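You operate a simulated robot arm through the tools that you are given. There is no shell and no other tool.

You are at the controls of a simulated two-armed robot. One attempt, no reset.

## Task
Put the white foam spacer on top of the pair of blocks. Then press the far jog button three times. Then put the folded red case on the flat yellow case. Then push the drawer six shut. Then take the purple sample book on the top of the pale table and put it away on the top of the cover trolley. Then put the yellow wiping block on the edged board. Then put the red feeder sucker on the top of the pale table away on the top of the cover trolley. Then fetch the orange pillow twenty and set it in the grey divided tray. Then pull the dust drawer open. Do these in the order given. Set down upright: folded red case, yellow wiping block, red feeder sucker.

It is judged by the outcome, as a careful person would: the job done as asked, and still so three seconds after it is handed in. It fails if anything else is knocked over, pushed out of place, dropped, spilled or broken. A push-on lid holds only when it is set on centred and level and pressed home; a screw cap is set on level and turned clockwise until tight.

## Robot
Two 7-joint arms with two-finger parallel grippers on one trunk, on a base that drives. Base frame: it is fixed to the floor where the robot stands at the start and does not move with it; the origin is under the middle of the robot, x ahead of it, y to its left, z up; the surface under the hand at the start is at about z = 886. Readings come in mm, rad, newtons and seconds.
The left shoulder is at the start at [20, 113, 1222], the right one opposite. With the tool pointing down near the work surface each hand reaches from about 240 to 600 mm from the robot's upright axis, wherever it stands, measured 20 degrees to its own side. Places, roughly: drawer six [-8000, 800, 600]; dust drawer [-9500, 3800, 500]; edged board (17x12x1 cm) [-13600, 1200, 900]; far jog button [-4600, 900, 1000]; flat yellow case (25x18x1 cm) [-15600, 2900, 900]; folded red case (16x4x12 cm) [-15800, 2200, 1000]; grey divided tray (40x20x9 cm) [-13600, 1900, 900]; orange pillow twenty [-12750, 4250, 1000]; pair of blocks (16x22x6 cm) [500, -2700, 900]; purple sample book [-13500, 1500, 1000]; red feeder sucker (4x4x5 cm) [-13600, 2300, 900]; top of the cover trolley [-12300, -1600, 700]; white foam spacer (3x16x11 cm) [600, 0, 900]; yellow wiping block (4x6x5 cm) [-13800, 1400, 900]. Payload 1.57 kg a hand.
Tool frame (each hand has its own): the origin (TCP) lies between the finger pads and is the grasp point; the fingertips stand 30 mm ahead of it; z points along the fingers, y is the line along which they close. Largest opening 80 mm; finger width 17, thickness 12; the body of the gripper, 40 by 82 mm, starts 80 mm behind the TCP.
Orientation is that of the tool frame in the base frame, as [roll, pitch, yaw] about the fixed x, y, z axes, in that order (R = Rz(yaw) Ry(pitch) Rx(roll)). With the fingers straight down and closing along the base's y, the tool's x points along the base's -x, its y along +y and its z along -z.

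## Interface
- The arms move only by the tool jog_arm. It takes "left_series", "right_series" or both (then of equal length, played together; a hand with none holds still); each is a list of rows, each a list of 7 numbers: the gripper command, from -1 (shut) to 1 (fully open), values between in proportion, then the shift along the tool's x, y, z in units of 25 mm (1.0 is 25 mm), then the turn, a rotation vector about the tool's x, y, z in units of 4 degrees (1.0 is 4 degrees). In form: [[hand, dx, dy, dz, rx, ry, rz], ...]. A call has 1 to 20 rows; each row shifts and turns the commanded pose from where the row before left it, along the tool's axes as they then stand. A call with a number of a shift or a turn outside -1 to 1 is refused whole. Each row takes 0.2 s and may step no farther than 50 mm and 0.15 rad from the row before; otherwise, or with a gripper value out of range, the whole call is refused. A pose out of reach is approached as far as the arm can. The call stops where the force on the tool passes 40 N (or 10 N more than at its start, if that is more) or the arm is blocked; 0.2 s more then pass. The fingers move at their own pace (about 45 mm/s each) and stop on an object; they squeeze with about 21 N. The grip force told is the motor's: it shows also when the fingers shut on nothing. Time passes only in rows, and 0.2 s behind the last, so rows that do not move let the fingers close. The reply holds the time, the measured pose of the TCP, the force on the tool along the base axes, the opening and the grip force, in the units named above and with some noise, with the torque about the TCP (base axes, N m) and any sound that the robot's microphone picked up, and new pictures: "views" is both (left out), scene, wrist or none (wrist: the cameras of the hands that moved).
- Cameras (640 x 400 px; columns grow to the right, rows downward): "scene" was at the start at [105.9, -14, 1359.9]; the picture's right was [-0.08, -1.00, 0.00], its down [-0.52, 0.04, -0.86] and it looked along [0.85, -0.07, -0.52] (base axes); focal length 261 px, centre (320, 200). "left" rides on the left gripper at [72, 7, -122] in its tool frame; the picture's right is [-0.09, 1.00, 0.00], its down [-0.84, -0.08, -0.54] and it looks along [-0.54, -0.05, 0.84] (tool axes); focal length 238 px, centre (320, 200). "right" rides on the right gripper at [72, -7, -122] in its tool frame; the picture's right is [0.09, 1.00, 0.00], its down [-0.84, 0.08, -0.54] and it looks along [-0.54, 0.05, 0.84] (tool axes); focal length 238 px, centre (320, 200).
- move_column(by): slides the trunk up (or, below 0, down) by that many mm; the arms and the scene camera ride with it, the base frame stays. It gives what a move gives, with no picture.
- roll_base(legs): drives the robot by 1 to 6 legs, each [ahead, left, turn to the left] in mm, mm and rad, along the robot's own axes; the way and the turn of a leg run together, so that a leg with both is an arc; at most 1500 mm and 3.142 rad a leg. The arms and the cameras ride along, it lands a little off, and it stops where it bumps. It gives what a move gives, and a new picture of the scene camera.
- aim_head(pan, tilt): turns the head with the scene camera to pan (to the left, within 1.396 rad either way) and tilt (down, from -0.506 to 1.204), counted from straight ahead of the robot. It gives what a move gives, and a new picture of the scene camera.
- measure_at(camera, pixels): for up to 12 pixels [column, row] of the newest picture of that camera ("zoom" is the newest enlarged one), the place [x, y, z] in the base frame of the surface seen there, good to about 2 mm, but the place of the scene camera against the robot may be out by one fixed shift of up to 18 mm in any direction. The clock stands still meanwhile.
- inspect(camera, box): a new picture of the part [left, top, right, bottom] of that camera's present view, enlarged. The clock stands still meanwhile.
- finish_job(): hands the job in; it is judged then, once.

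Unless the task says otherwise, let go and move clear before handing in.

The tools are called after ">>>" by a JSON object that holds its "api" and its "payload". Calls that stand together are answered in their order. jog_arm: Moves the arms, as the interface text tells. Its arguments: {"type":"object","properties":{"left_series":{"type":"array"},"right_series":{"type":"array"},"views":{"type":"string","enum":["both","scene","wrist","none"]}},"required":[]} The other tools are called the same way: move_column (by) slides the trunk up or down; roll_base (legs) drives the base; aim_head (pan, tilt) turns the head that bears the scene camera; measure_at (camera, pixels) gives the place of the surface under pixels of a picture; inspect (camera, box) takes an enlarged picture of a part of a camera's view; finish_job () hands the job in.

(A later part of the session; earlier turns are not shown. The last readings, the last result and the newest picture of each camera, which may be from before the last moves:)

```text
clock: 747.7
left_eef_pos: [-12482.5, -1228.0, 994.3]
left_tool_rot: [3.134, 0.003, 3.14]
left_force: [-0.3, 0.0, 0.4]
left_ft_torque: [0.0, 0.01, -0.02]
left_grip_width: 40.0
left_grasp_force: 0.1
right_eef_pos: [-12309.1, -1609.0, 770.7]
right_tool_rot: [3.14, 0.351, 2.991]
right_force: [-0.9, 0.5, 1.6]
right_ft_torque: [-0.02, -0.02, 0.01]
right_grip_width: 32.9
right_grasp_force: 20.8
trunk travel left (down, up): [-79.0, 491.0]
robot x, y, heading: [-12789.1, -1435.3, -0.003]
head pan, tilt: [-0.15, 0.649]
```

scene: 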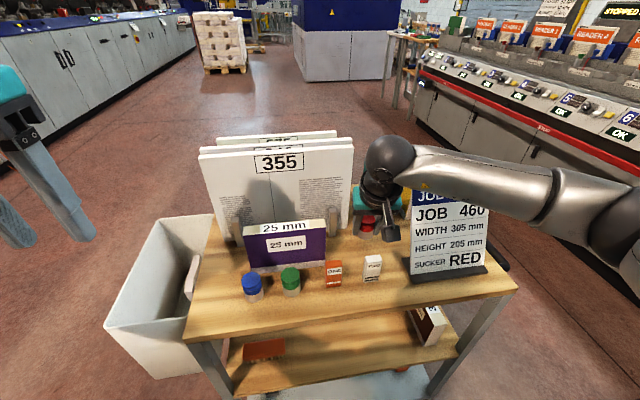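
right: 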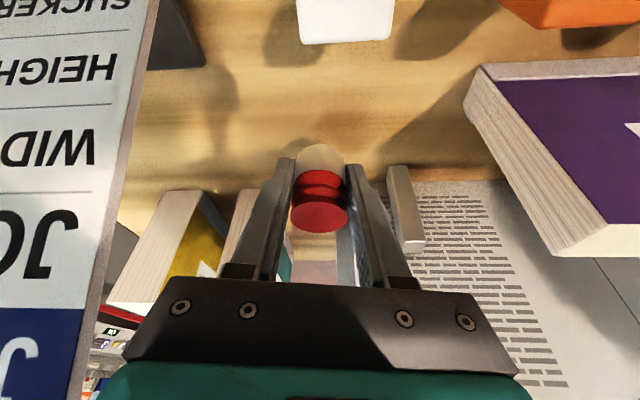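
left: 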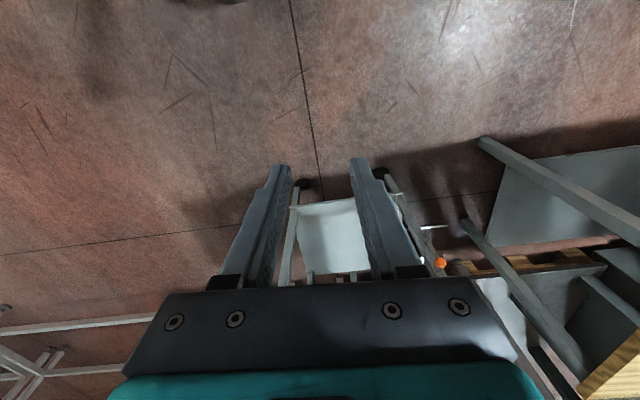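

>>> {"api": "move_column", "payload": {"by": -1.5}}

>>> {"api": "jog_arm", "payload": {"right_series": [[0, 0, 0, 0, 0, 0, 0], [0.25, 0, 0, 0, 0, 0, 0], [0.25, 0, 0, 0, 0, 0, 0]]}}

```text
clock: 748.2
left_eef_pos: [-12482.5, -1228.3, 993.8]
left_tool_rot: [3.131, 0.006, 3.14]
left_force: [-0.3, 0.1, 0.2]
left_ft_torque: [-0.02, 0.02, 0.02]
left_grip_width: 40.0
left_grasp_force: 0.2
right_eef_pos: [-12309.3, -1607.8, 771.2]
right_tool_rot: [3.139, 0.354, 2.988]
right_force: [-3.1, -1.9, 10.2]
right_ft_torque: [-0.02, 0.02, 0.02]
right_grip_width: 33.0
right_grasp_force: 21.5
trunk travel left (down, up): [-77.0, 493.0]
robot x, y, heading: [-12785.9, -1436.1, -0.007]
head pan, tilt: [-0.15, 0.649]
```

```text
clock: 749.0
left_eef_pos: [-12484.0, -1227.4, 992.4]
left_tool_rot: [3.135, 0.005, 3.14]
left_force: [-0.4, 0.2, -0.6]
left_ft_torque: [-0.02, 0.01, 0.01]
left_grip_width: 40.0
left_grasp_force: 0.0
right_eef_pos: [-12308.3, -1608.0, 769.6]
right_tool_rot: [3.139, 0.354, 2.99]
right_force: [0.5, 4.6, 14.4]
right_ft_torque: [-0.25, -0.05, 0.07]
right_grip_width: 46.1
right_grasp_force: 0.1
trunk travel left (down, up): [-77.0, 493.0]
robot x, y, heading: [-12789.3, -1437.7, -0.007]
head pan, tilt: [-0.15, 0.649]
```

scene: 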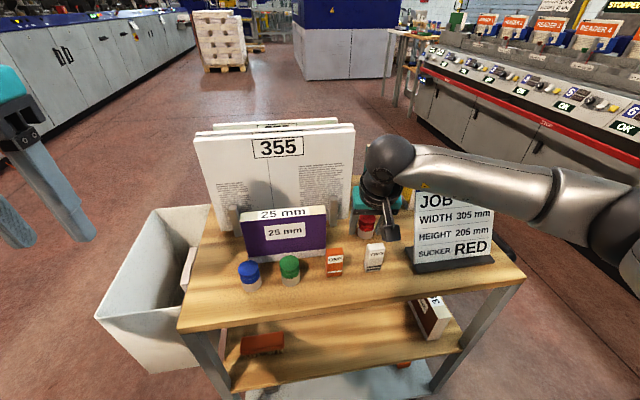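
right: 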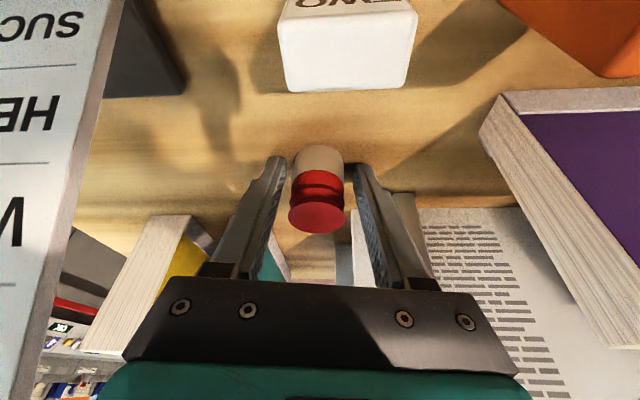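

Sucker stands free; the fingertips are just bearing on the trolley top. I'll raise straight up slowly.

>>> {"api": "move_column", "payload": {"by": 3}}

>>> {"api": "jog_arm", "payload": {"right_series": [[0.35, 0, 0, 0, 0, 0, 0], [0.35, 0, 0, 0, 0, 0, 0]], "views": "wrist"}}

```text
clock: 749.6
left_eef_pos: [-12482.4, -1227.9, 995.1]
left_tool_rot: [3.132, 0.003, 3.139]
left_force: [-0.1, -0.2, 0.1]
left_ft_torque: [-0.02, 0.0, -0.03]
left_grip_width: 40.1
left_grasp_force: 0.1
right_eef_pos: [-12309.5, -1609.5, 769.6]
right_tool_rot: [-3.14, 0.347, 2.989]
right_force: [1.1, 0.1, 4.0]
right_ft_torque: [0.06, -0.07, -0.06]
right_grip_width: 49.6
right_grasp_force: 0.1
trunk travel left (down, up): [-80.0, 490.0]
robot x, y, heading: [-12793.9, -1436.5, -0.008]
head pan, tilt: [-0.15, 0.649]
```

```text
clock: 750.2
left_eef_pos: [-12481.7, -1227.1, 995.6]
left_tool_rot: [3.132, 0.004, 3.139]
left_force: [0.3, -0.4, 0.0]
left_ft_torque: [0.02, 0.0, -0.01]
left_grip_width: 40.0
left_grasp_force: 0.1
right_eef_pos: [-12308.8, -1609.1, 771.5]
right_tool_rot: [3.142, 0.35, 2.989]
right_force: [0.4, -0.7, -0.3]
right_ft_torque: [0.0, 0.02, 0.0]
right_grip_width: 53.9
right_grasp_force: 0.0
trunk travel left (down, up): [-80.0, 490.0]
robot x, y, heading: [-12787.3, -1433.3, -0.006]
head pan, tilt: [-0.15, 0.649]
```

right: 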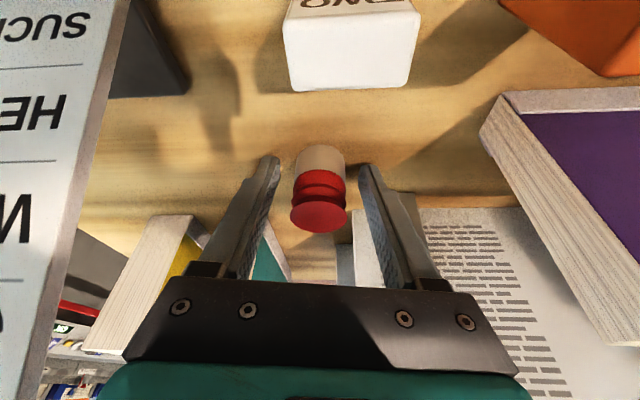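

>>> {"api": "move_column", "payload": {"by": 330}}

>>> {"api": "roll_base", "payload": {"legs": [[-350, 0, 0]]}}

>>> {"api": "inspect", "payload": {"camera": "scene", "box": [200, 180, 480, 355]}}

```text
clock: 753.4
left_eef_pos: [-12482.4, -1227.4, 1324.9]
left_tool_rot: [3.133, 0.003, 3.141]
left_force: [-0.4, 0.2, 0.4]
left_ft_torque: [-0.01, 0.0, -0.02]
left_grip_width: 39.8
left_grasp_force: 0.1
right_eef_pos: [-12308.8, -1609.0, 1101.7]
right_tool_rot: [-3.142, 0.351, 2.99]
right_force: [-0.7, -0.2, 0.2]
right_ft_torque: [0.03, 0.03, 0.01]
right_grip_width: 53.8
right_grasp_force: 0.1
trunk travel left (down, up): [-410.0, 160.0]
robot x, y, heading: [-12788.0, -1438.2, -0.005]
head pan, tilt: [-0.15, 0.649]
```

```text
clock: 755.7
left_eef_pos: [-12835.2, -1225.8, 1325.3]
left_tool_rot: [3.133, 0.006, 3.138]
left_force: [-0.4, 0.1, -0.3]
left_ft_torque: [-0.01, -0.03, 0.04]
left_grip_width: 40.1
left_grasp_force: 0.1
right_eef_pos: [-12663.7, -1606.2, 1101.4]
right_tool_rot: [3.14, 0.351, 2.988]
right_force: [-0.4, 0.4, -0.4]
right_ft_torque: [0.0, -0.05, -0.01]
right_grip_width: 54.2
right_grasp_force: 0.1
trunk travel left (down, up): [-410.0, 160.0]
robot x, y, heading: [-13141.1, -1432.8, -0.01]
head pan, tilt: [-0.15, 0.649]
```

scene: 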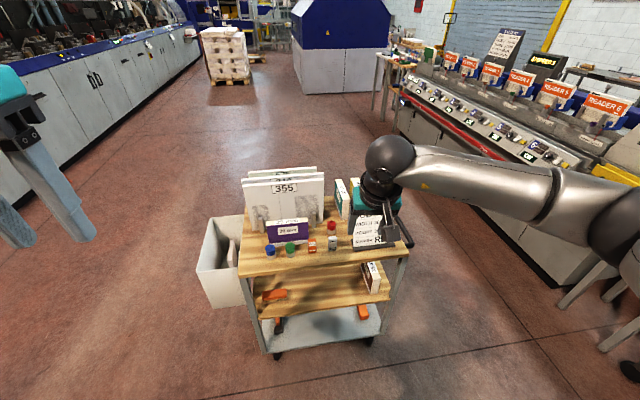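

```text
2.29 times, centred on (340, 268) of scene
```

zoom: 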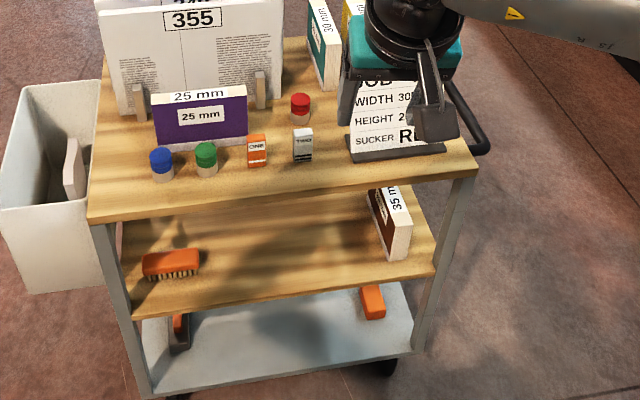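

The sucker stands upright on the trolley. Next is the orange pillow near (-12750, 4250). I'll face north and drive up the corridor between the tables and the machine.

>>> {"api": "roll_base", "payload": {"legs": [[0, 0, 1.575], [850, 0, 0], [0, -560, 0], [1400, 0, 0], [1400, 0, 0]]}}

>>> {"api": "aim_head", "payload": {"pan": 0.0, "tilt": 0.4}}

>>> {"api": "inspect", "payload": {"camera": "scene", "box": [120, 60, 520, 310]}}

```text
clock: 780.1
left_eef_pos: [-12756.9, 2528.3, 1324.4]
left_tool_rot: [3.133, 0.002, -1.597]
left_force: [0.9, -0.3, -0.5]
left_ft_torque: [0.01, 0.0, -0.03]
left_grip_width: 40.2
left_grasp_force: 0.1
right_eef_pos: [-12371.3, 2691.4, 1101.7]
right_tool_rot: [3.14, 0.35, -1.751]
right_force: [-0.1, 0.3, 0.5]
right_ft_torque: [0.03, -0.01, 0.0]
right_grip_width: 54.1
right_grasp_force: 0.1
trunk travel left (down, up): [-410.0, 160.0]
robot x, y, heading: [-12556.9, 2214.1, 1.544]
head pan, tilt: [-0.15, 0.649]
```

scene: 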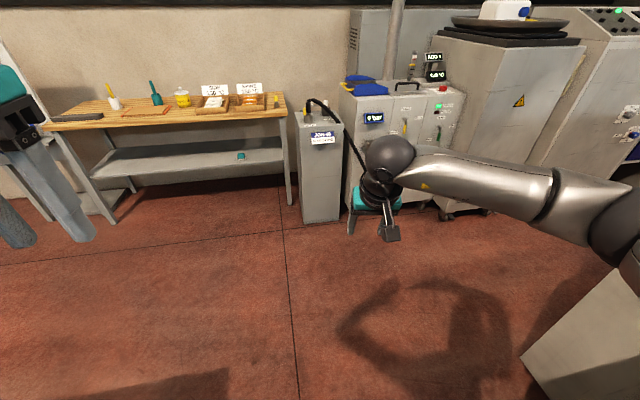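

```text
clock: 780.9
left_eef_pos: [-12756.0, 2528.9, 1326.4]
left_tool_rot: [3.132, 0.005, -1.6]
left_force: [0.1, 0.1, 0.0]
left_ft_torque: [0.02, 0.01, 0.0]
left_grip_width: 39.8
left_grasp_force: 0.0
right_eef_pos: [-12371.0, 2692.0, 1100.7]
right_tool_rot: [3.14, 0.351, -1.751]
right_force: [0.2, 0.2, 0.2]
right_ft_torque: [-0.02, 0.03, -0.01]
right_grip_width: 53.9
right_grasp_force: 0.0
trunk travel left (down, up): [-410.0, 160.0]
robot x, y, heading: [-12558.2, 2211.1, 1.535]
head pan, tilt: [0.0, 0.4]
```

scene: 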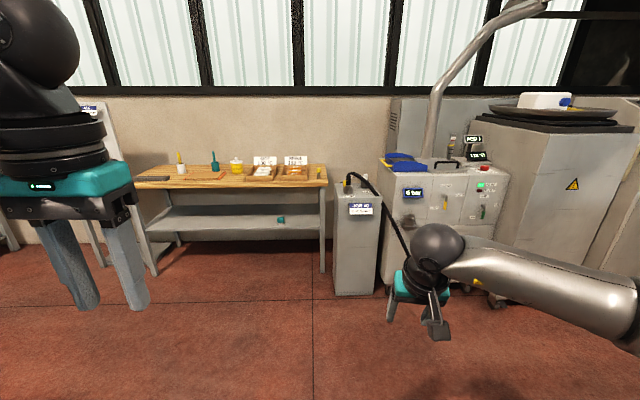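

```text
1.60 times, centred on (320, 185) of scene
```

zoom: 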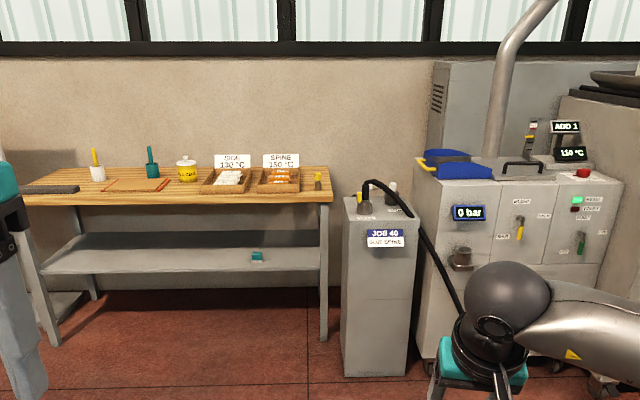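

>>> {"api": "inspect", "payload": {"camera": "scene", "box": [240, 150, 340, 195]}}

>>> {"api": "measure_at", "payload": {"camera": "scene", "pixels": [[295, 173], [285, 175], [305, 174], [295, 161], [280, 180], [310, 180], [326, 180], [250, 182], [340, 180], [360, 250], [310, 172], [326, 260]]}}

```text
6.40 times, centred on (290, 172) of scene
```

zoom: 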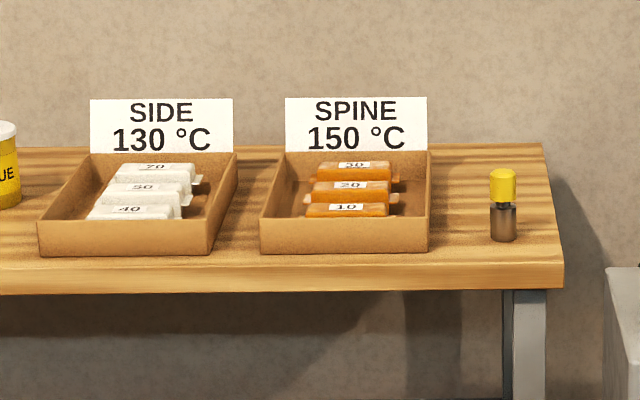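

```text
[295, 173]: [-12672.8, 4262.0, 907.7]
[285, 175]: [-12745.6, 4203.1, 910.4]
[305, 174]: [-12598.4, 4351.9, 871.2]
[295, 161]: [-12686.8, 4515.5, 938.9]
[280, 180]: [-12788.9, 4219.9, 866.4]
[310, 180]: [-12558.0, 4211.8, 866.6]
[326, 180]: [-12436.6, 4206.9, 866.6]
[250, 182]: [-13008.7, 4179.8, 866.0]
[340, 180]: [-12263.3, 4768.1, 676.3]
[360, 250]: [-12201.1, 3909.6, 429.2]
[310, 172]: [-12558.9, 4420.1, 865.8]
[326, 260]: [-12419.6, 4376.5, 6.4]
```

The SPINE tray holds orange pillows labelled 10, 20 and 30; "20" is the middle one near (-12673, 4262). I'll set the right hand vertical and turned 90° so it can pinch across the pillow's short side, then approach.

>>> {"api": "jog_arm", "payload": {"right_series": [[0.5, 0, 0, 0, 0, 1, 0], [0.5, 0, 0, 0, 0, 1, 0], [0.5, 0, 0, 0, 0, 1, 0], [0.5, 0, 0, 0, 0, 1, 0], [0.5, 0, 0, 0, 0, 1, 0], [0.5, 0, 0, 0, 0, 0, 1], [0.5, 0, 0, 0, 0, 0, 1], [0.5, 0, 0, 0, 0, 0, 1], [0.5, 0, 0, 0, 0, 0, 1], [0.5, 0, 0, 0, 0, 0, 1], [0.5, 0, 0, 0, 0, 0, 1], [0.5, 0, 0, 0, 0, 0, 1], [0.5, 0, 0, 0, 0, 0, 1], [0.5, 0, 0, 0, 0, 0, 1], [0.5, 0, 0, 0, 0, 0, 1], [0.5, 0, 0, 0, 0, 0, 1], [0.5, 0, 0, 0, 0, 0, 1], [0.5, 0, 0, 0, 0, 0, 1], [0.5, 0, 0, 0, 0, 0, 1], [0.5, 0, 0, 0, 0, 0, 1]], "views": "none"}}

>>> {"api": "jog_arm", "payload": {"right_series": [[0.5, 0, 0, 0, 0, 0, 1], [0.5, 0, 0, 0, 0, 0, 1], [0.5, 0, 0, 0, 0, 0, 1], [0.5, 0, 0, 0, 0, 0, 1], [0.5, 0, 0, 0, 0, 0, 1], [0.5, 0, 0, 0, 0, 0, 0.3]], "views": "none"}}

>>> {"api": "roll_base", "payload": {"legs": [[0, 0, 0.034], [1300, 0, 0], [0, 300, 0]]}}

>>> {"api": "jog_arm", "payload": {"right_series": [[0.5, 0, 0, 0, 0, 0, 0]]}}

```text
clock: 785.1
left_eef_pos: [-12756.8, 2528.9, 1325.7]
left_tool_rot: [3.132, 0.003, -1.6]
left_force: [0.1, -0.7, 0.3]
left_ft_torque: [-0.05, 0.04, -0.01]
left_grip_width: 40.0
left_grasp_force: 0.1
right_eef_pos: [-12371.3, 2691.9, 1102.1]
right_tool_rot: [3.142, 0.0, -2.799]
right_force: [-0.8, -0.9, -0.4]
right_ft_torque: [0.0, 0.0, -0.02]
right_grip_width: 59.9
right_grasp_force: 0.1
trunk travel left (down, up): [-410.0, 160.0]
robot x, y, heading: [-12557.1, 2214.5, 1.539]
head pan, tilt: [0.0, 0.4]
```

```text
clock: 786.5
left_eef_pos: [-12756.2, 2529.0, 1325.9]
left_tool_rot: [3.132, 0.005, -1.6]
left_force: [0.6, -1.1, 0.6]
left_ft_torque: [-0.01, 0.04, 0.0]
left_grip_width: 40.1
left_grasp_force: 0.1
right_eef_pos: [-12371.9, 2690.9, 1100.8]
right_tool_rot: [3.14, 0.001, 3.113]
right_force: [-0.4, -0.7, -0.1]
right_ft_torque: [0.01, -0.02, 0.02]
right_grip_width: 60.2
right_grasp_force: 0.0
trunk travel left (down, up): [-410.0, 160.0]
robot x, y, heading: [-12561.1, 2214.3, 1.538]
head pan, tilt: [0.0, 0.4]
```

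```text
clock: 794.9
left_eef_pos: [-13062.9, 3805.7, 1325.7]
left_tool_rot: [3.134, 0.004, -1.569]
left_force: [0.1, 0.2, 0.4]
left_ft_torque: [0.01, -0.01, -0.07]
left_grip_width: 40.1
left_grasp_force: 0.1
right_eef_pos: [-12681.5, 3978.5, 1101.5]
right_tool_rot: [3.14, 0.0, -3.136]
right_force: [0.4, 0.6, 0.7]
right_ft_torque: [-0.02, -0.02, 0.01]
right_grip_width: 59.8
right_grasp_force: 0.2
trunk travel left (down, up): [-410.0, 160.0]
robot x, y, heading: [-12852.6, 3497.3, 1.57]
head pan, tilt: [0.0, 0.4]
```

scene: 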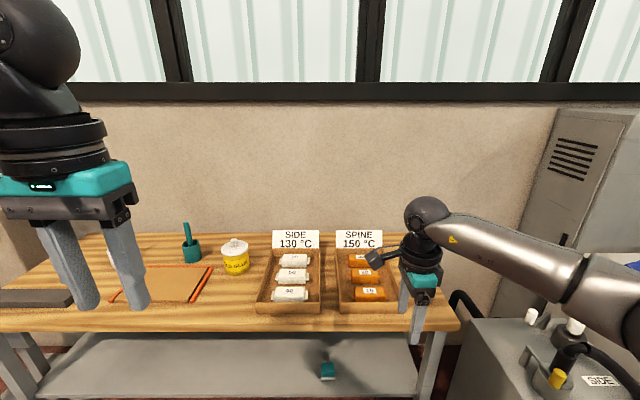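

```text
clock: 795.3
left_eef_pos: [-13062.0, 3805.4, 1325.3]
left_tool_rot: [3.133, 0.004, -1.57]
left_force: [0.4, 0.1, 0.5]
left_ft_torque: [-0.01, 0.0, -0.01]
left_grip_width: 40.0
left_grasp_force: 0.1
right_eef_pos: [-12682.3, 3979.4, 1101.9]
right_tool_rot: [3.139, -0.001, -3.135]
right_force: [0.1, -0.1, 0.2]
right_ft_torque: [0.0, 0.01, -0.02]
right_grip_width: 60.0
right_grasp_force: 0.1
trunk travel left (down, up): [-410.0, 160.0]
robot x, y, heading: [-12854.2, 3500.9, 1.567]
head pan, tilt: [0.0, 0.4]
```

scene: 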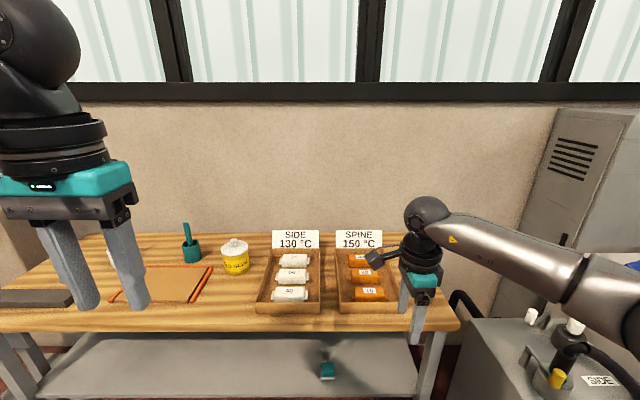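
right: 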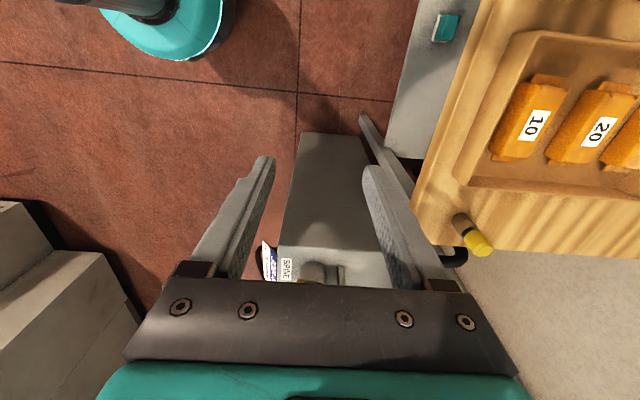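

>>> {"api": "measure_at", "payload": {"camera": "right", "pixels": [[590, 120], [560, 155], [598, 165], [578, 90], [630, 90], [545, 75], [540, 110], [505, 155], [470, 225], [510, 40], [460, 180], [575, 130]]}}

>>> {"api": "inspect", "payload": {"camera": "right", "box": [440, 20, 640, 220]}}

```text
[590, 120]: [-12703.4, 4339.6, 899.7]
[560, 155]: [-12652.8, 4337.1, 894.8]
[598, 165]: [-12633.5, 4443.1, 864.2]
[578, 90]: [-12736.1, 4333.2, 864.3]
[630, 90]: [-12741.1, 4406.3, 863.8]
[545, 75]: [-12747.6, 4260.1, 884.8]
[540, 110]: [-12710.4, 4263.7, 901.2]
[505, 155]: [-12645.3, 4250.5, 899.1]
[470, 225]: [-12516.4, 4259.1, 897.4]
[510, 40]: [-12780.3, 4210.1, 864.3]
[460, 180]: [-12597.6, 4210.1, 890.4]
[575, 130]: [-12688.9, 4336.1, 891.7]
```

```text
2.00 times, centred on (540, 120) of right
```

zoom: 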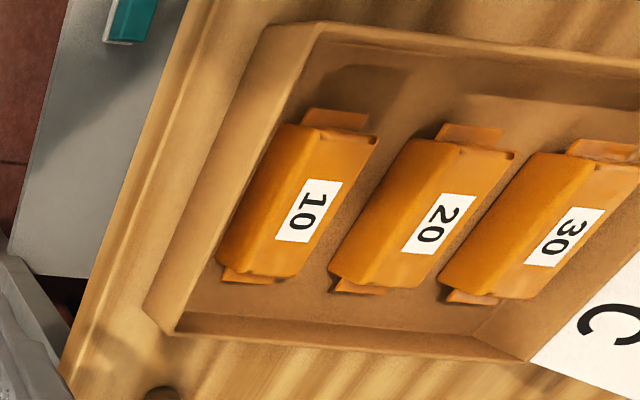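

>>> {"api": "roll_base", "payload": {"legs": [[360, 11, 0]]}}

>>> {"api": "move_column", "payload": {"by": -80}}

>>> {"api": "jog_arm", "payload": {"right_series": [[0.5, 0, 0, 0, 0, 0, 0]], "views": "wrist"}}

```text
clock: 797.6
left_eef_pos: [-13070.0, 4166.7, 1326.0]
left_tool_rot: [3.134, 0.004, -1.573]
left_force: [-0.1, 0.3, -0.2]
left_ft_torque: [0.0, 0.0, -0.03]
left_grip_width: 40.1
left_grasp_force: 0.1
right_eef_pos: [-12689.9, 4338.4, 1100.5]
right_tool_rot: [3.141, 0.0, -3.139]
right_force: [-0.7, 0.6, 0.0]
right_ft_torque: [-0.04, 0.03, 0.01]
right_grip_width: 60.0
right_grasp_force: 0.1
trunk travel left (down, up): [-410.0, 160.0]
robot x, y, heading: [-12857.8, 3854.7, 1.571]
head pan, tilt: [0.0, 0.4]
```

scene: 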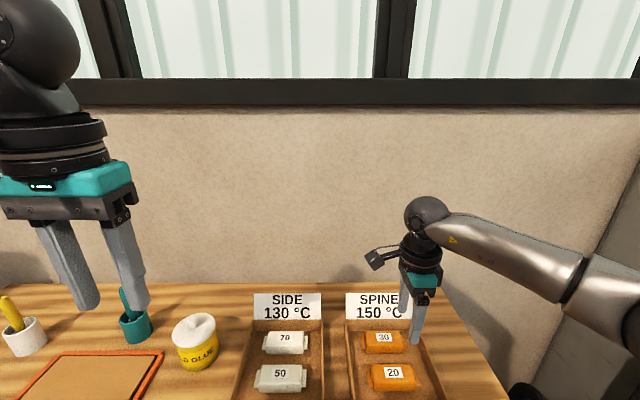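

```text
clock: 798.8
left_eef_pos: [-13069.6, 4165.4, 1246.4]
left_tool_rot: [3.132, 0.005, -1.573]
left_force: [0.8, 1.3, 0.0]
left_ft_torque: [0.02, -0.03, 0.03]
left_grip_width: 39.9
left_grasp_force: 0.0
right_eef_pos: [-12688.4, 4337.6, 1021.5]
right_tool_rot: [3.14, -0.001, -3.14]
right_force: [0.0, 1.0, -1.0]
right_ft_torque: [0.0, 0.02, 0.0]
right_grip_width: 59.7
right_grasp_force: 0.0
trunk travel left (down, up): [-330.0, 240.0]
robot x, y, heading: [-12864.1, 3859.0, 1.567]
head pan, tilt: [0.0, 0.4]
```

```text
clock: 799.2
left_eef_pos: [-13070.7, 4165.0, 1245.9]
left_tool_rot: [3.134, 0.004, -1.572]
left_force: [0.3, -1.0, 0.7]
left_ft_torque: [0.0, 0.0, -0.02]
left_grip_width: 39.8
left_grasp_force: 0.1
right_eef_pos: [-12689.5, 4338.3, 1021.8]
right_tool_rot: [3.139, 0.0, -3.138]
right_force: [-0.6, 0.3, -0.3]
right_ft_torque: [0.01, 0.0, 0.01]
right_grip_width: 60.0
right_grasp_force: 0.0
trunk travel left (down, up): [-330.0, 240.0]
robot x, y, heading: [-12862.6, 3855.9, 1.566]
head pan, tilt: [0.0, 0.4]
```

right: 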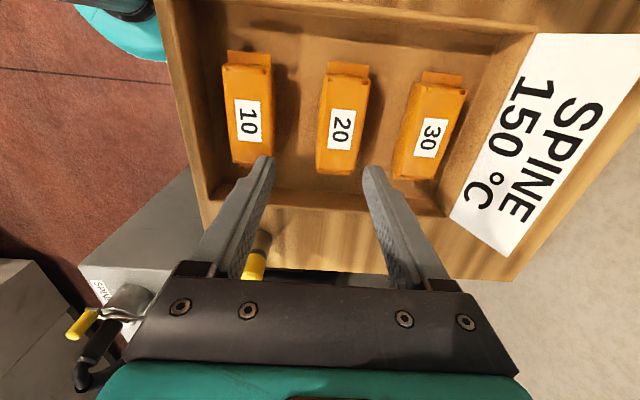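

>>> {"api": "measure_at", "payload": {"camera": "right", "pixels": [[340, 128], [323, 90], [365, 92], [320, 165], [358, 168], [344, 75], [338, 170], [272, 120], [400, 120], [300, 120], [385, 120], [344, 65]]}}

>>> {"api": "inspect", "payload": {"camera": "right", "box": [200, 30, 480, 230]}}

```text
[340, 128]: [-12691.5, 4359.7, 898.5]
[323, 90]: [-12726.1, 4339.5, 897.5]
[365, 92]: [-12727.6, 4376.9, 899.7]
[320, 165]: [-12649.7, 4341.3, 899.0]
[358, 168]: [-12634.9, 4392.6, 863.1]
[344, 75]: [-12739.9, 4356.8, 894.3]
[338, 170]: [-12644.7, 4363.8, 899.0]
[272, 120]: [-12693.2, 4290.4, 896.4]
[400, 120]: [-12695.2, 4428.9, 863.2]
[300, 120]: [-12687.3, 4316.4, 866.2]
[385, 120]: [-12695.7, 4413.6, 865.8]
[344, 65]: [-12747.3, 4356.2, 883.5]
```

```text
2.00 times, centred on (340, 130) of right
```

zoom: 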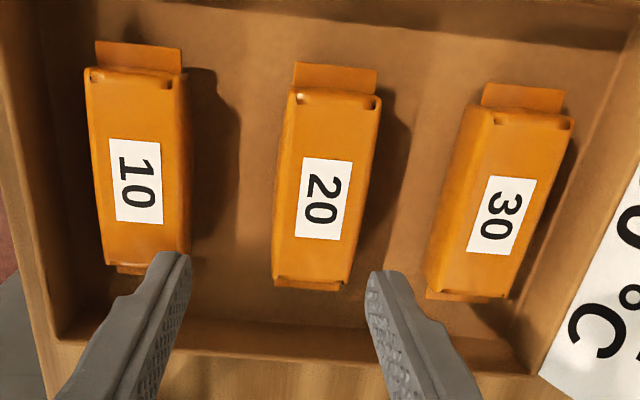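

>>> {"api": "jog_arm", "payload": {"right_series": [[0.65, 0.1, 0.83, 0, 0, 0, 0], [0.65, 0, 0, 0, 0, 0, 0]], "views": "none"}}

>>> {"api": "move_column", "payload": {"by": -85}}

>>> {"api": "jog_arm", "payload": {"right_series": [[0.65, 0, 0, 0, 0, 0, 0]], "views": "wrist"}}

```text
clock: 799.8
left_eef_pos: [-13070.2, 4164.5, 1245.8]
left_tool_rot: [3.131, 0.007, -1.573]
left_force: [0.1, 0.7, -0.6]
left_ft_torque: [0.01, -0.01, -0.05]
left_grip_width: 39.9
left_grasp_force: 0.1
right_eef_pos: [-12691.2, 4358.4, 1021.6]
right_tool_rot: [3.14, 0.001, -3.139]
right_force: [-0.2, 0.0, 0.3]
right_ft_torque: [0.02, -0.02, 0.03]
right_grip_width: 66.2
right_grasp_force: 0.0
trunk travel left (down, up): [-330.0, 240.0]
robot x, y, heading: [-12864.3, 3856.3, 1.563]
head pan, tilt: [0.0, 0.4]
```

```text
clock: 801.0
left_eef_pos: [-13069.5, 4164.6, 1160.2]
left_tool_rot: [3.134, 0.004, -1.574]
left_force: [0.4, -0.7, -0.3]
left_ft_torque: [-0.01, -0.02, -0.03]
left_grip_width: 39.9
left_grasp_force: 0.2
right_eef_pos: [-12691.1, 4359.4, 936.6]
right_tool_rot: [3.141, 0.0, -3.141]
right_force: [-0.3, 0.6, 0.0]
right_ft_torque: [-0.03, -0.03, -0.01]
right_grip_width: 66.1
right_grasp_force: 0.1
trunk travel left (down, up): [-245.0, 325.0]
robot x, y, heading: [-12861.8, 3855.3, 1.562]
head pan, tilt: [0.0, 0.4]
```

```text
clock: 801.4
left_eef_pos: [-13069.1, 4164.9, 1161.3]
left_tool_rot: [3.132, 0.004, -1.572]
left_force: [0.1, 0.5, -0.7]
left_ft_torque: [0.01, 0.0, 0.0]
left_grip_width: 39.8
left_grasp_force: 0.1
right_eef_pos: [-12690.9, 4358.5, 935.9]
right_tool_rot: [3.141, 0.0, -3.14]
right_force: [-0.3, -0.2, 0.6]
right_ft_torque: [0.01, 0.02, -0.01]
right_grip_width: 66.1
right_grasp_force: 0.0
trunk travel left (down, up): [-245.0, 325.0]
robot x, y, heading: [-12859.8, 3859.7, 1.567]
head pan, tilt: [0.0, 0.4]
```

right: 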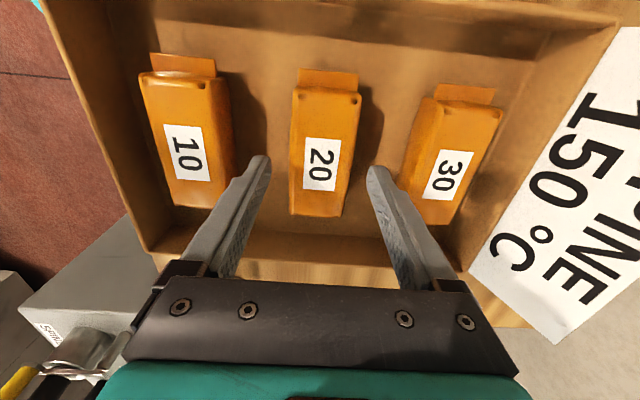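

>>> {"api": "move_column", "payload": {"by": -36}}

>>> {"api": "jog_arm", "payload": {"right_series": [[-1, 0, 0, 0, 0, 0, 0], [-1, 0, 0, 0, 0, 0, 0], [-1, 0, 0, 0, 0, 0, 0], [-1, 0, 0, 0, 0, 0, 0], [-1, 0, 0, 0, 0, 0, 0]], "views": "wrist"}}

```text
clock: 802.2
left_eef_pos: [-13069.4, 4165.2, 1125.0]
left_tool_rot: [3.133, 0.002, -1.571]
left_force: [0.0, -0.7, 0.3]
left_ft_torque: [0.05, 0.0, 0.02]
left_grip_width: 40.1
left_grasp_force: 0.1
right_eef_pos: [-12690.5, 4359.1, 900.7]
right_tool_rot: [3.14, 0.0, 3.141]
right_force: [-0.3, 1.1, 0.0]
right_ft_torque: [-0.01, 0.0, -0.01]
right_grip_width: 66.2
right_grasp_force: 0.1
trunk travel left (down, up): [-209.0, 361.0]
robot x, y, heading: [-12860.9, 3856.8, 1.558]
head pan, tilt: [0.0, 0.4]
```

```text
clock: 803.4
left_eef_pos: [-13069.4, 4166.1, 1125.6]
left_tool_rot: [3.131, 0.004, -1.573]
left_force: [0.6, 0.8, 0.3]
left_ft_torque: [-0.04, -0.01, 0.02]
left_grip_width: 39.9
left_grasp_force: 0.2
right_eef_pos: [-12692.2, 4359.6, 900.5]
right_tool_rot: [3.14, 0.0, -3.141]
right_force: [0.9, 0.4, 0.8]
right_ft_torque: [-0.06, -0.02, 0.01]
right_grip_width: 49.7
right_grasp_force: 21.0
trunk travel left (down, up): [-209.0, 361.0]
robot x, y, heading: [-12862.6, 3858.9, 1.566]
head pan, tilt: [0.0, 0.4]
```

right: 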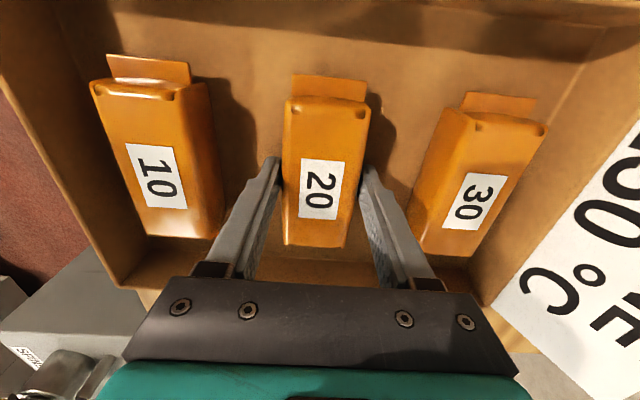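

>>> {"api": "move_column", "payload": {"by": 90}}

>>> {"api": "jog_arm", "payload": {"right_series": [[-1, 0, 0, 0, 0, 0, 0]]}}

```text
clock: 804.7
left_eef_pos: [-13069.8, 4166.8, 1213.9]
left_tool_rot: [3.134, 0.004, -1.572]
left_force: [-0.1, -0.6, -0.2]
left_ft_torque: [-0.06, -0.01, -0.05]
left_grip_width: 40.0
left_grasp_force: 0.0
right_eef_pos: [-12690.9, 4359.6, 990.0]
right_tool_rot: [3.139, 0.0, -3.139]
right_force: [-0.5, 0.1, -1.0]
right_ft_torque: [0.0, -0.01, -0.03]
right_grip_width: 49.6
right_grasp_force: 21.4
trunk travel left (down, up): [-299.0, 271.0]
robot x, y, heading: [-12863.2, 3859.5, 1.564]
head pan, tilt: [0.0, 0.4]
```

```text
clock: 805.1
left_eef_pos: [-13069.5, 4165.9, 1214.5]
left_tool_rot: [3.132, 0.003, -1.571]
left_force: [-0.8, -1.5, -1.5]
left_ft_torque: [0.0, -0.02, -0.01]
left_grip_width: 39.8
left_grasp_force: 0.1
right_eef_pos: [-12691.4, 4358.4, 990.6]
right_tool_rot: [3.139, 0.002, -3.141]
right_force: [0.4, -1.2, -0.9]
right_ft_torque: [-0.01, -0.02, -0.02]
right_grip_width: 49.7
right_grasp_force: 21.4
trunk travel left (down, up): [-299.0, 271.0]
robot x, y, heading: [-12862.4, 3856.9, 1.567]
head pan, tilt: [0.0, 0.4]
```

scene: 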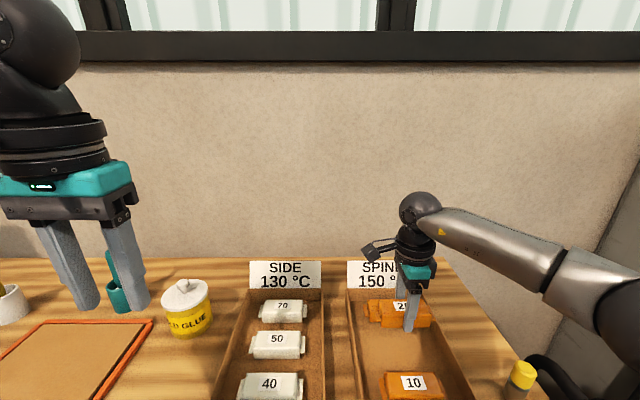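
right: 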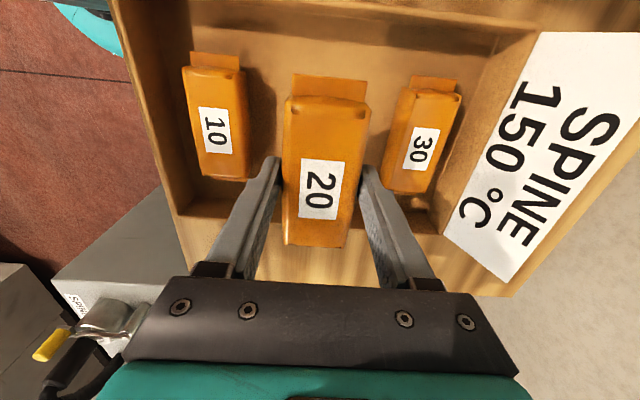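

Pillow 20 is held securely. I'll raise it, back out, turn west, and approach the grey divided tray from the east side of the pale table.

>>> {"api": "move_column", "payload": {"by": 150}}

>>> {"api": "roll_base", "payload": {"legs": [[-1200, 0, 0], [0, -230, 0], [0, 0, 1.575], [0, 700, 0]]}}

>>> {"api": "aim_head", "payload": {"pan": -0.15, "tilt": 0.6}}

>>> {"api": "inspect", "payload": {"camera": "scene", "box": [180, 120, 500, 320]}}

```text
clock: 806.8
left_eef_pos: [-13071.1, 4165.6, 1364.7]
left_tool_rot: [3.133, 0.004, -1.572]
left_force: [0.7, -0.1, -0.6]
left_ft_torque: [0.01, 0.01, -0.01]
left_grip_width: 39.9
left_grasp_force: 0.1
right_eef_pos: [-12691.4, 4358.1, 1139.8]
right_tool_rot: [3.141, -0.002, -3.139]
right_force: [-0.3, 0.6, -1.9]
right_ft_torque: [0.0, -0.01, 0.0]
right_grip_width: 49.6
right_grasp_force: 21.2
trunk travel left (down, up): [-449.0, 121.0]
robot x, y, heading: [-12865.2, 3858.6, 1.567]
head pan, tilt: [0.0, 0.4]
```

```text
clock: 821.5
left_eef_pos: [-12924.6, 1744.8, 1364.1]
left_tool_rot: [3.134, 0.003, 0.027]
left_force: [-0.3, 0.5, -0.5]
left_ft_torque: [0.0, 0.01, 0.0]
left_grip_width: 39.6
left_grasp_force: 0.0
right_eef_pos: [-13128.4, 2118.1, 1140.7]
right_tool_rot: [3.139, -0.001, -1.541]
right_force: [0.0, 0.4, -1.1]
right_ft_torque: [0.05, 0.0, -0.02]
right_grip_width: 49.3
right_grasp_force: 20.8
trunk travel left (down, up): [-449.0, 121.0]
robot x, y, heading: [-12624.3, 1959.4, -3.126]
head pan, tilt: [0.0, 0.4]
```

scene: 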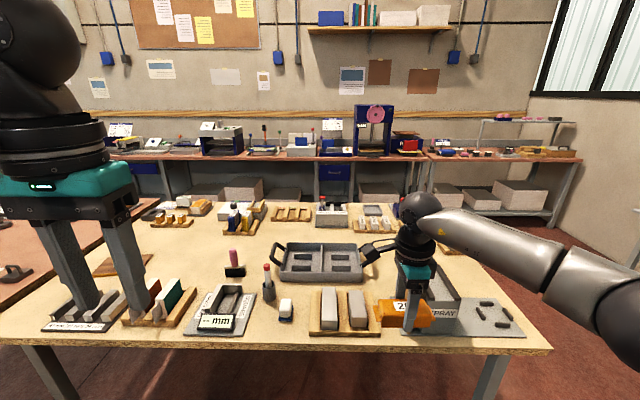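

```text
clock: 822.3
left_eef_pos: [-12925.9, 1745.9, 1365.6]
left_tool_rot: [3.133, 0.005, 0.027]
left_force: [-1.1, -0.9, 0.0]
left_ft_torque: [-0.02, -0.02, -0.02]
left_grip_width: 40.1
left_grasp_force: 0.1
right_eef_pos: [-13128.4, 2117.8, 1140.5]
right_tool_rot: [3.139, -0.001, -1.541]
right_force: [-1.1, 0.5, -1.6]
right_ft_torque: [-0.01, -0.01, 0.02]
right_grip_width: 49.8
right_grasp_force: 21.3
trunk travel left (down, up): [-449.0, 121.0]
robot x, y, heading: [-12623.4, 1956.9, -3.122]
head pan, tilt: [-0.15, 0.6]
```

scene: 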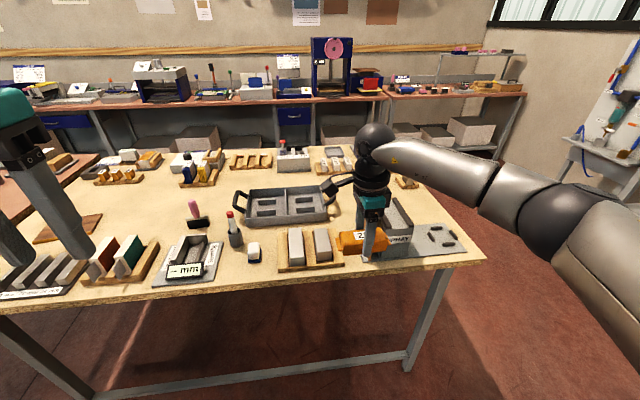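

```text
2.00 times, centred on (340, 220) of scene
```

zoom: 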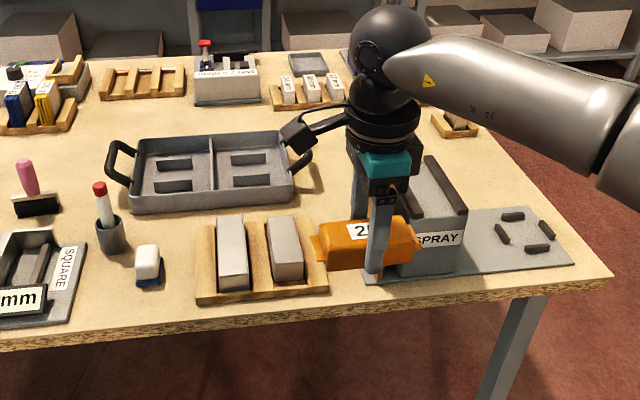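

>>> {"api": "measure_at", "payload": {"camera": "scene", "pixels": [[245, 225], [330, 220], [246, 218], [328, 214], [285, 190], [300, 210], [302, 201], [298, 206], [306, 200], [287, 215], [240, 195], [310, 188]]}}

>>> {"api": "inspect", "payload": {"camera": "scene", "box": [225, 175, 345, 235]}}

```text
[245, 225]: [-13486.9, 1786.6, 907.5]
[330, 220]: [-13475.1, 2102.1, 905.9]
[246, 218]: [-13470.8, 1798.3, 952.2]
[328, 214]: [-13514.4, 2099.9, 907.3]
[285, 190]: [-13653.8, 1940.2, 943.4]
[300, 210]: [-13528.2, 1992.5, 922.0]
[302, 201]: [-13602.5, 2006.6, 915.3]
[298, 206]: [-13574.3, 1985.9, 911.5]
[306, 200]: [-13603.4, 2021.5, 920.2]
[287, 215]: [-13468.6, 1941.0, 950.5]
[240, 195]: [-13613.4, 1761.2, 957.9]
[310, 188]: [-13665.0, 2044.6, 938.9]
```

```text
5.33 times, centred on (285, 205) of scene
```

zoom: 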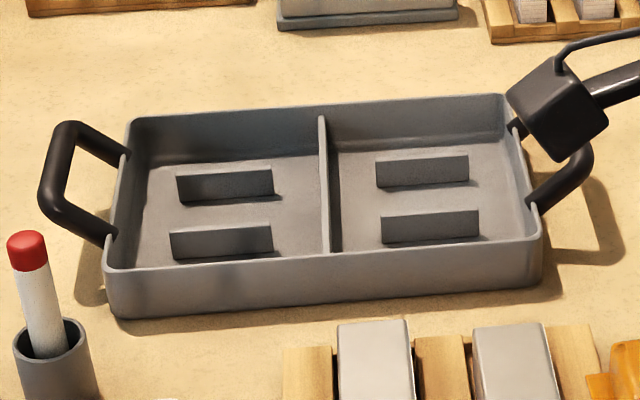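

>>> {"api": "roll_base", "payload": {"legs": [[0, 95, -0.015], [300, 0, 0]]}}

>>> {"api": "jog_arm", "payload": {"right_series": [[-1, 0, 0, 0, 0, 0, 0]], "views": "wrist"}}

```text
clock: 825.1
left_eef_pos: [-13228.3, 1648.4, 1364.5]
left_tool_rot: [3.132, 0.002, 0.014]
left_force: [-0.8, -0.5, 0.0]
left_ft_torque: [0.01, -0.01, 0.01]
left_grip_width: 40.1
left_grasp_force: 0.1
right_eef_pos: [-13427.9, 2023.9, 1138.9]
right_tool_rot: [3.141, 0.0, -1.553]
right_force: [0.4, 0.0, -1.2]
right_ft_torque: [0.01, -0.01, -0.01]
right_grip_width: 49.6
right_grasp_force: 20.7
trunk travel left (down, up): [-449.0, 121.0]
robot x, y, heading: [-12925.0, 1861.5, -3.133]
head pan, tilt: [-0.15, 0.6]
```

scene: 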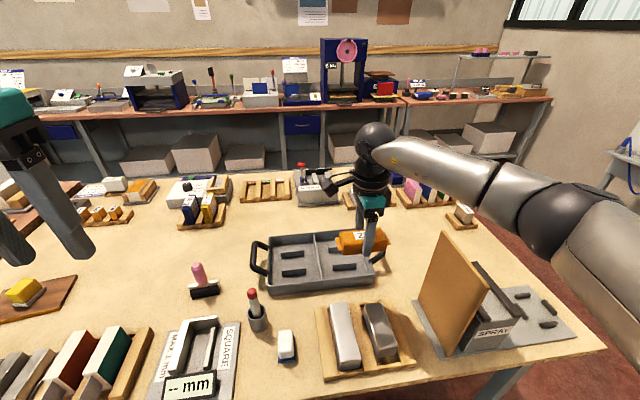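

```text
clock: 825.5
left_eef_pos: [-13229.0, 1650.3, 1362.9]
left_tool_rot: [3.132, 0.006, 0.016]
left_force: [0.4, -0.1, 0.9]
left_ft_torque: [-0.05, -0.03, 0.03]
left_grip_width: 40.1
left_grasp_force: 0.0
right_eef_pos: [-13427.6, 2024.9, 1139.8]
right_tool_rot: [3.142, 0.001, -1.553]
right_force: [-0.7, -0.2, -1.7]
right_ft_torque: [0.0, 0.03, 0.01]
right_grip_width: 49.5
right_grasp_force: 20.8
trunk travel left (down, up): [-449.0, 121.0]
robot x, y, heading: [-12927.6, 1862.6, -3.13]
head pan, tilt: [-0.15, 0.6]
```

right: 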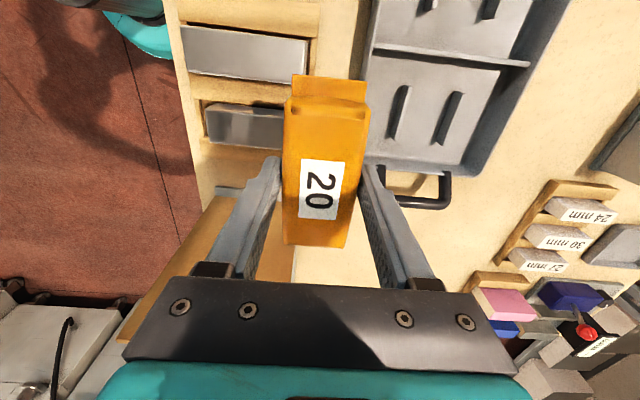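

>>> {"api": "inspect", "payload": {"camera": "right", "box": [340, 20, 560, 220]}}

>>> {"api": "measure_at", "payload": {"camera": "right", "pixels": [[404, 90], [396, 130], [457, 98], [447, 138], [425, 115], [480, 120], [380, 130], [500, 68], [470, 165], [372, 70], [515, 100], [430, 75]]}}

```text
2.00 times, centred on (450, 120) of right
```

zoom: 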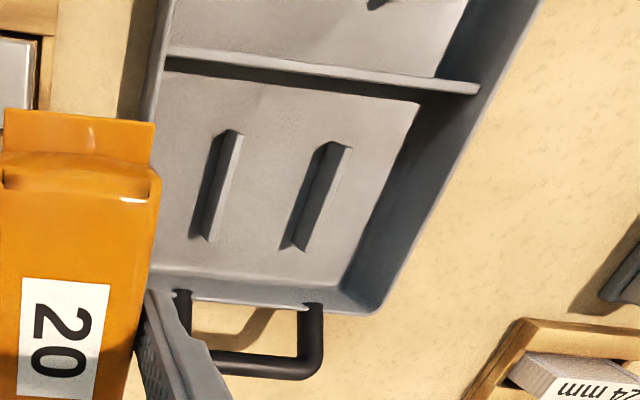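

```text
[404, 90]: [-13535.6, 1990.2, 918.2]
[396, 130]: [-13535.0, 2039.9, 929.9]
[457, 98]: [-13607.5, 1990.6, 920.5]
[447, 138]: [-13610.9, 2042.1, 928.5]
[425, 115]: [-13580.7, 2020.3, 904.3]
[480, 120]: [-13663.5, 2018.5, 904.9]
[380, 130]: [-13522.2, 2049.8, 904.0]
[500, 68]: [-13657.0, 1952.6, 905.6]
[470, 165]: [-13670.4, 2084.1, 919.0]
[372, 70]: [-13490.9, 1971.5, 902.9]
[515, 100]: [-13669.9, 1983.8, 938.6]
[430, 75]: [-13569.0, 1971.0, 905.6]
```

>>> {"api": "measure_at", "payload": {"camera": "zoom", "pixels": [[236, 140], [246, 150], [222, 200], [228, 150], [212, 150], [318, 150], [330, 160], [342, 155], [300, 230], [352, 160], [300, 292], [240, 285]]}}

```text
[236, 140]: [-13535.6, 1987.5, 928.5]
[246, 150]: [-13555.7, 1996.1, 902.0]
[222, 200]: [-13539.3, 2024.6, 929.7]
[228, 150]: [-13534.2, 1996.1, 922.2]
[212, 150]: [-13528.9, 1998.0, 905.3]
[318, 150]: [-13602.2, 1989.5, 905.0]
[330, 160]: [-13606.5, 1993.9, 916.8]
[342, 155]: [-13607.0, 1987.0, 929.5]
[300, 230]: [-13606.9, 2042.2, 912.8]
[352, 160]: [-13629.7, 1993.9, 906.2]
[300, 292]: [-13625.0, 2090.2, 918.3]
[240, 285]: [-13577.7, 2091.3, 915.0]
```

The tray's right half has two ridges (x -13541 and -13606, tops z≈930) that make a 65 mm nest for the 50 mm pillow. I'll centre the pillow over that nest.

>>> {"api": "roll_base", "payload": {"legs": [[112, 0, -0.012]]}}

>>> {"api": "move_column", "payload": {"by": -90}}

>>> {"api": "jog_arm", "payload": {"right_series": [[-1, 0.2, 0.65, 0, 0, 0, 0], [-1, 0, 0.65, 0, 0, 0, 0]]}}

```text
clock: 826.7
left_eef_pos: [-13346.0, 1653.7, 1365.2]
left_tool_rot: [3.132, 0.003, -0.002]
left_force: [-1.0, -0.4, -0.3]
left_ft_torque: [-0.02, -0.06, 0.0]
left_grip_width: 40.0
left_grasp_force: 0.2
right_eef_pos: [-13537.7, 2030.6, 1140.7]
right_tool_rot: [-3.14, 0.0, -1.57]
right_force: [-0.1, -0.8, -2.4]
right_ft_torque: [0.04, -0.03, -0.02]
right_grip_width: 49.2
right_grasp_force: 21.3
trunk travel left (down, up): [-449.0, 121.0]
robot x, y, heading: [-13038.5, 1862.1, 3.137]
head pan, tilt: [-0.15, 0.6]
```

scene: 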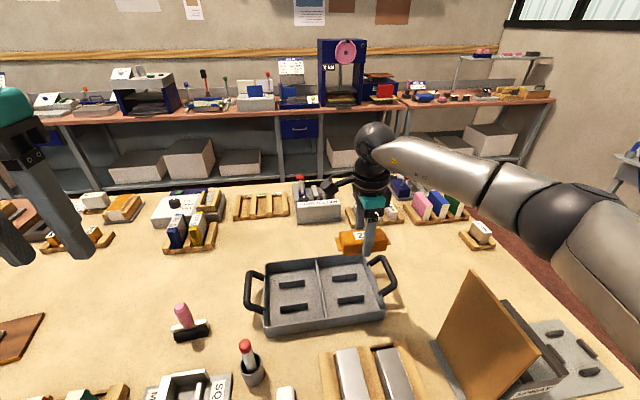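

```text
clock: 827.9
left_eef_pos: [-13343.3, 1653.8, 1275.5]
left_tool_rot: [3.133, 0.005, -0.003]
left_force: [0.7, -0.3, 1.6]
left_ft_torque: [0.01, -0.02, 0.0]
left_grip_width: 40.1
left_grasp_force: 0.0
right_eef_pos: [-13538.0, 2030.8, 1050.9]
right_tool_rot: [3.139, -0.001, -1.57]
right_force: [-0.3, 1.2, -1.4]
right_ft_torque: [-0.02, -0.02, -0.02]
right_grip_width: 49.7
right_grasp_force: 21.0
trunk travel left (down, up): [-359.0, 211.0]
robot x, y, heading: [-13035.3, 1862.5, 3.139]
head pan, tilt: [-0.15, 0.6]
```

```text
clock: 828.5
left_eef_pos: [-13344.8, 1654.1, 1274.9]
left_tool_rot: [3.132, 0.006, -0.002]
left_force: [-0.1, -0.1, 0.6]
left_ft_torque: [0.02, 0.0, 0.01]
left_grip_width: 39.8
left_grasp_force: 0.1
right_eef_pos: [-13570.5, 2025.9, 1050.3]
right_tool_rot: [-3.142, -0.002, -1.569]
right_force: [-0.3, -0.2, -1.6]
right_ft_torque: [0.01, -0.01, -0.02]
right_grip_width: 49.6
right_grasp_force: 20.8
trunk travel left (down, up): [-359.0, 211.0]
robot x, y, heading: [-13035.4, 1858.1, 3.141]
head pan, tilt: [-0.15, 0.6]
```

scene: 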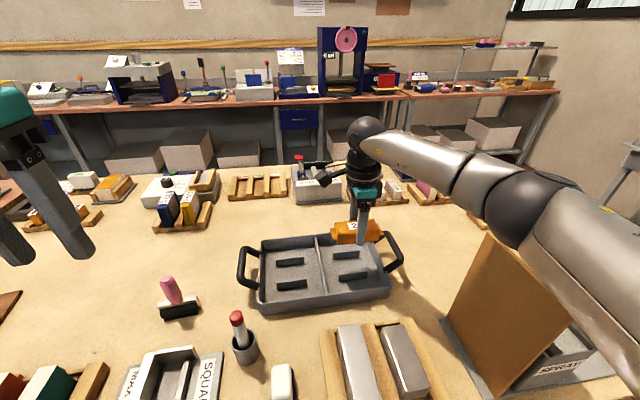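
right: 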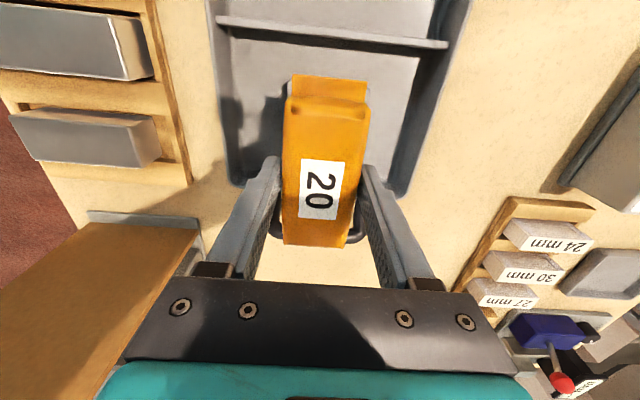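

>>> {"api": "measure_at", "payload": {"camera": "scene", "pixels": [[505, 215], [500, 235], [530, 245], [475, 190], [460, 180], [490, 240], [520, 260], [450, 320], [560, 320], [540, 280], [480, 215], [570, 230]]}}

>>> {"api": "inspect", "payload": {"camera": "scene", "box": [420, 130, 640, 400]}}

```text
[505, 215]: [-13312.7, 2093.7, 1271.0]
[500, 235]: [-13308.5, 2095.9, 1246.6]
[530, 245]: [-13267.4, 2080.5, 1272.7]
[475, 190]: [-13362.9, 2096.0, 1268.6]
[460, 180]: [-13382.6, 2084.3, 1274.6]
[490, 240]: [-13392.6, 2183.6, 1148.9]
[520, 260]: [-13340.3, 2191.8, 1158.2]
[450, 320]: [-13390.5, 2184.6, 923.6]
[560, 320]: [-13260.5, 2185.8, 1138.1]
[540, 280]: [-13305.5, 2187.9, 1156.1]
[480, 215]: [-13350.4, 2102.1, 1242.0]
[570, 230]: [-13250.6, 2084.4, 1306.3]
```

```text
1.48 times, centred on (530, 265) of scene
```

zoom: 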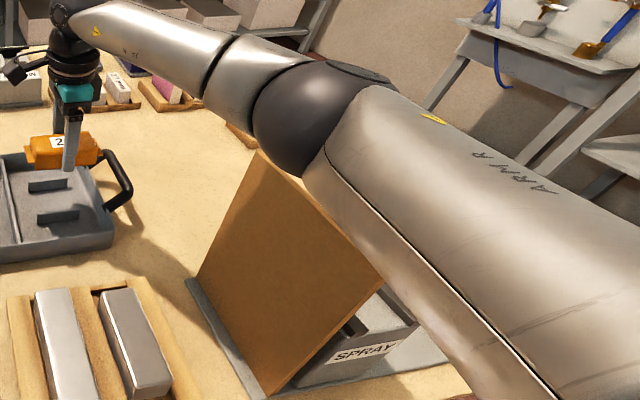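

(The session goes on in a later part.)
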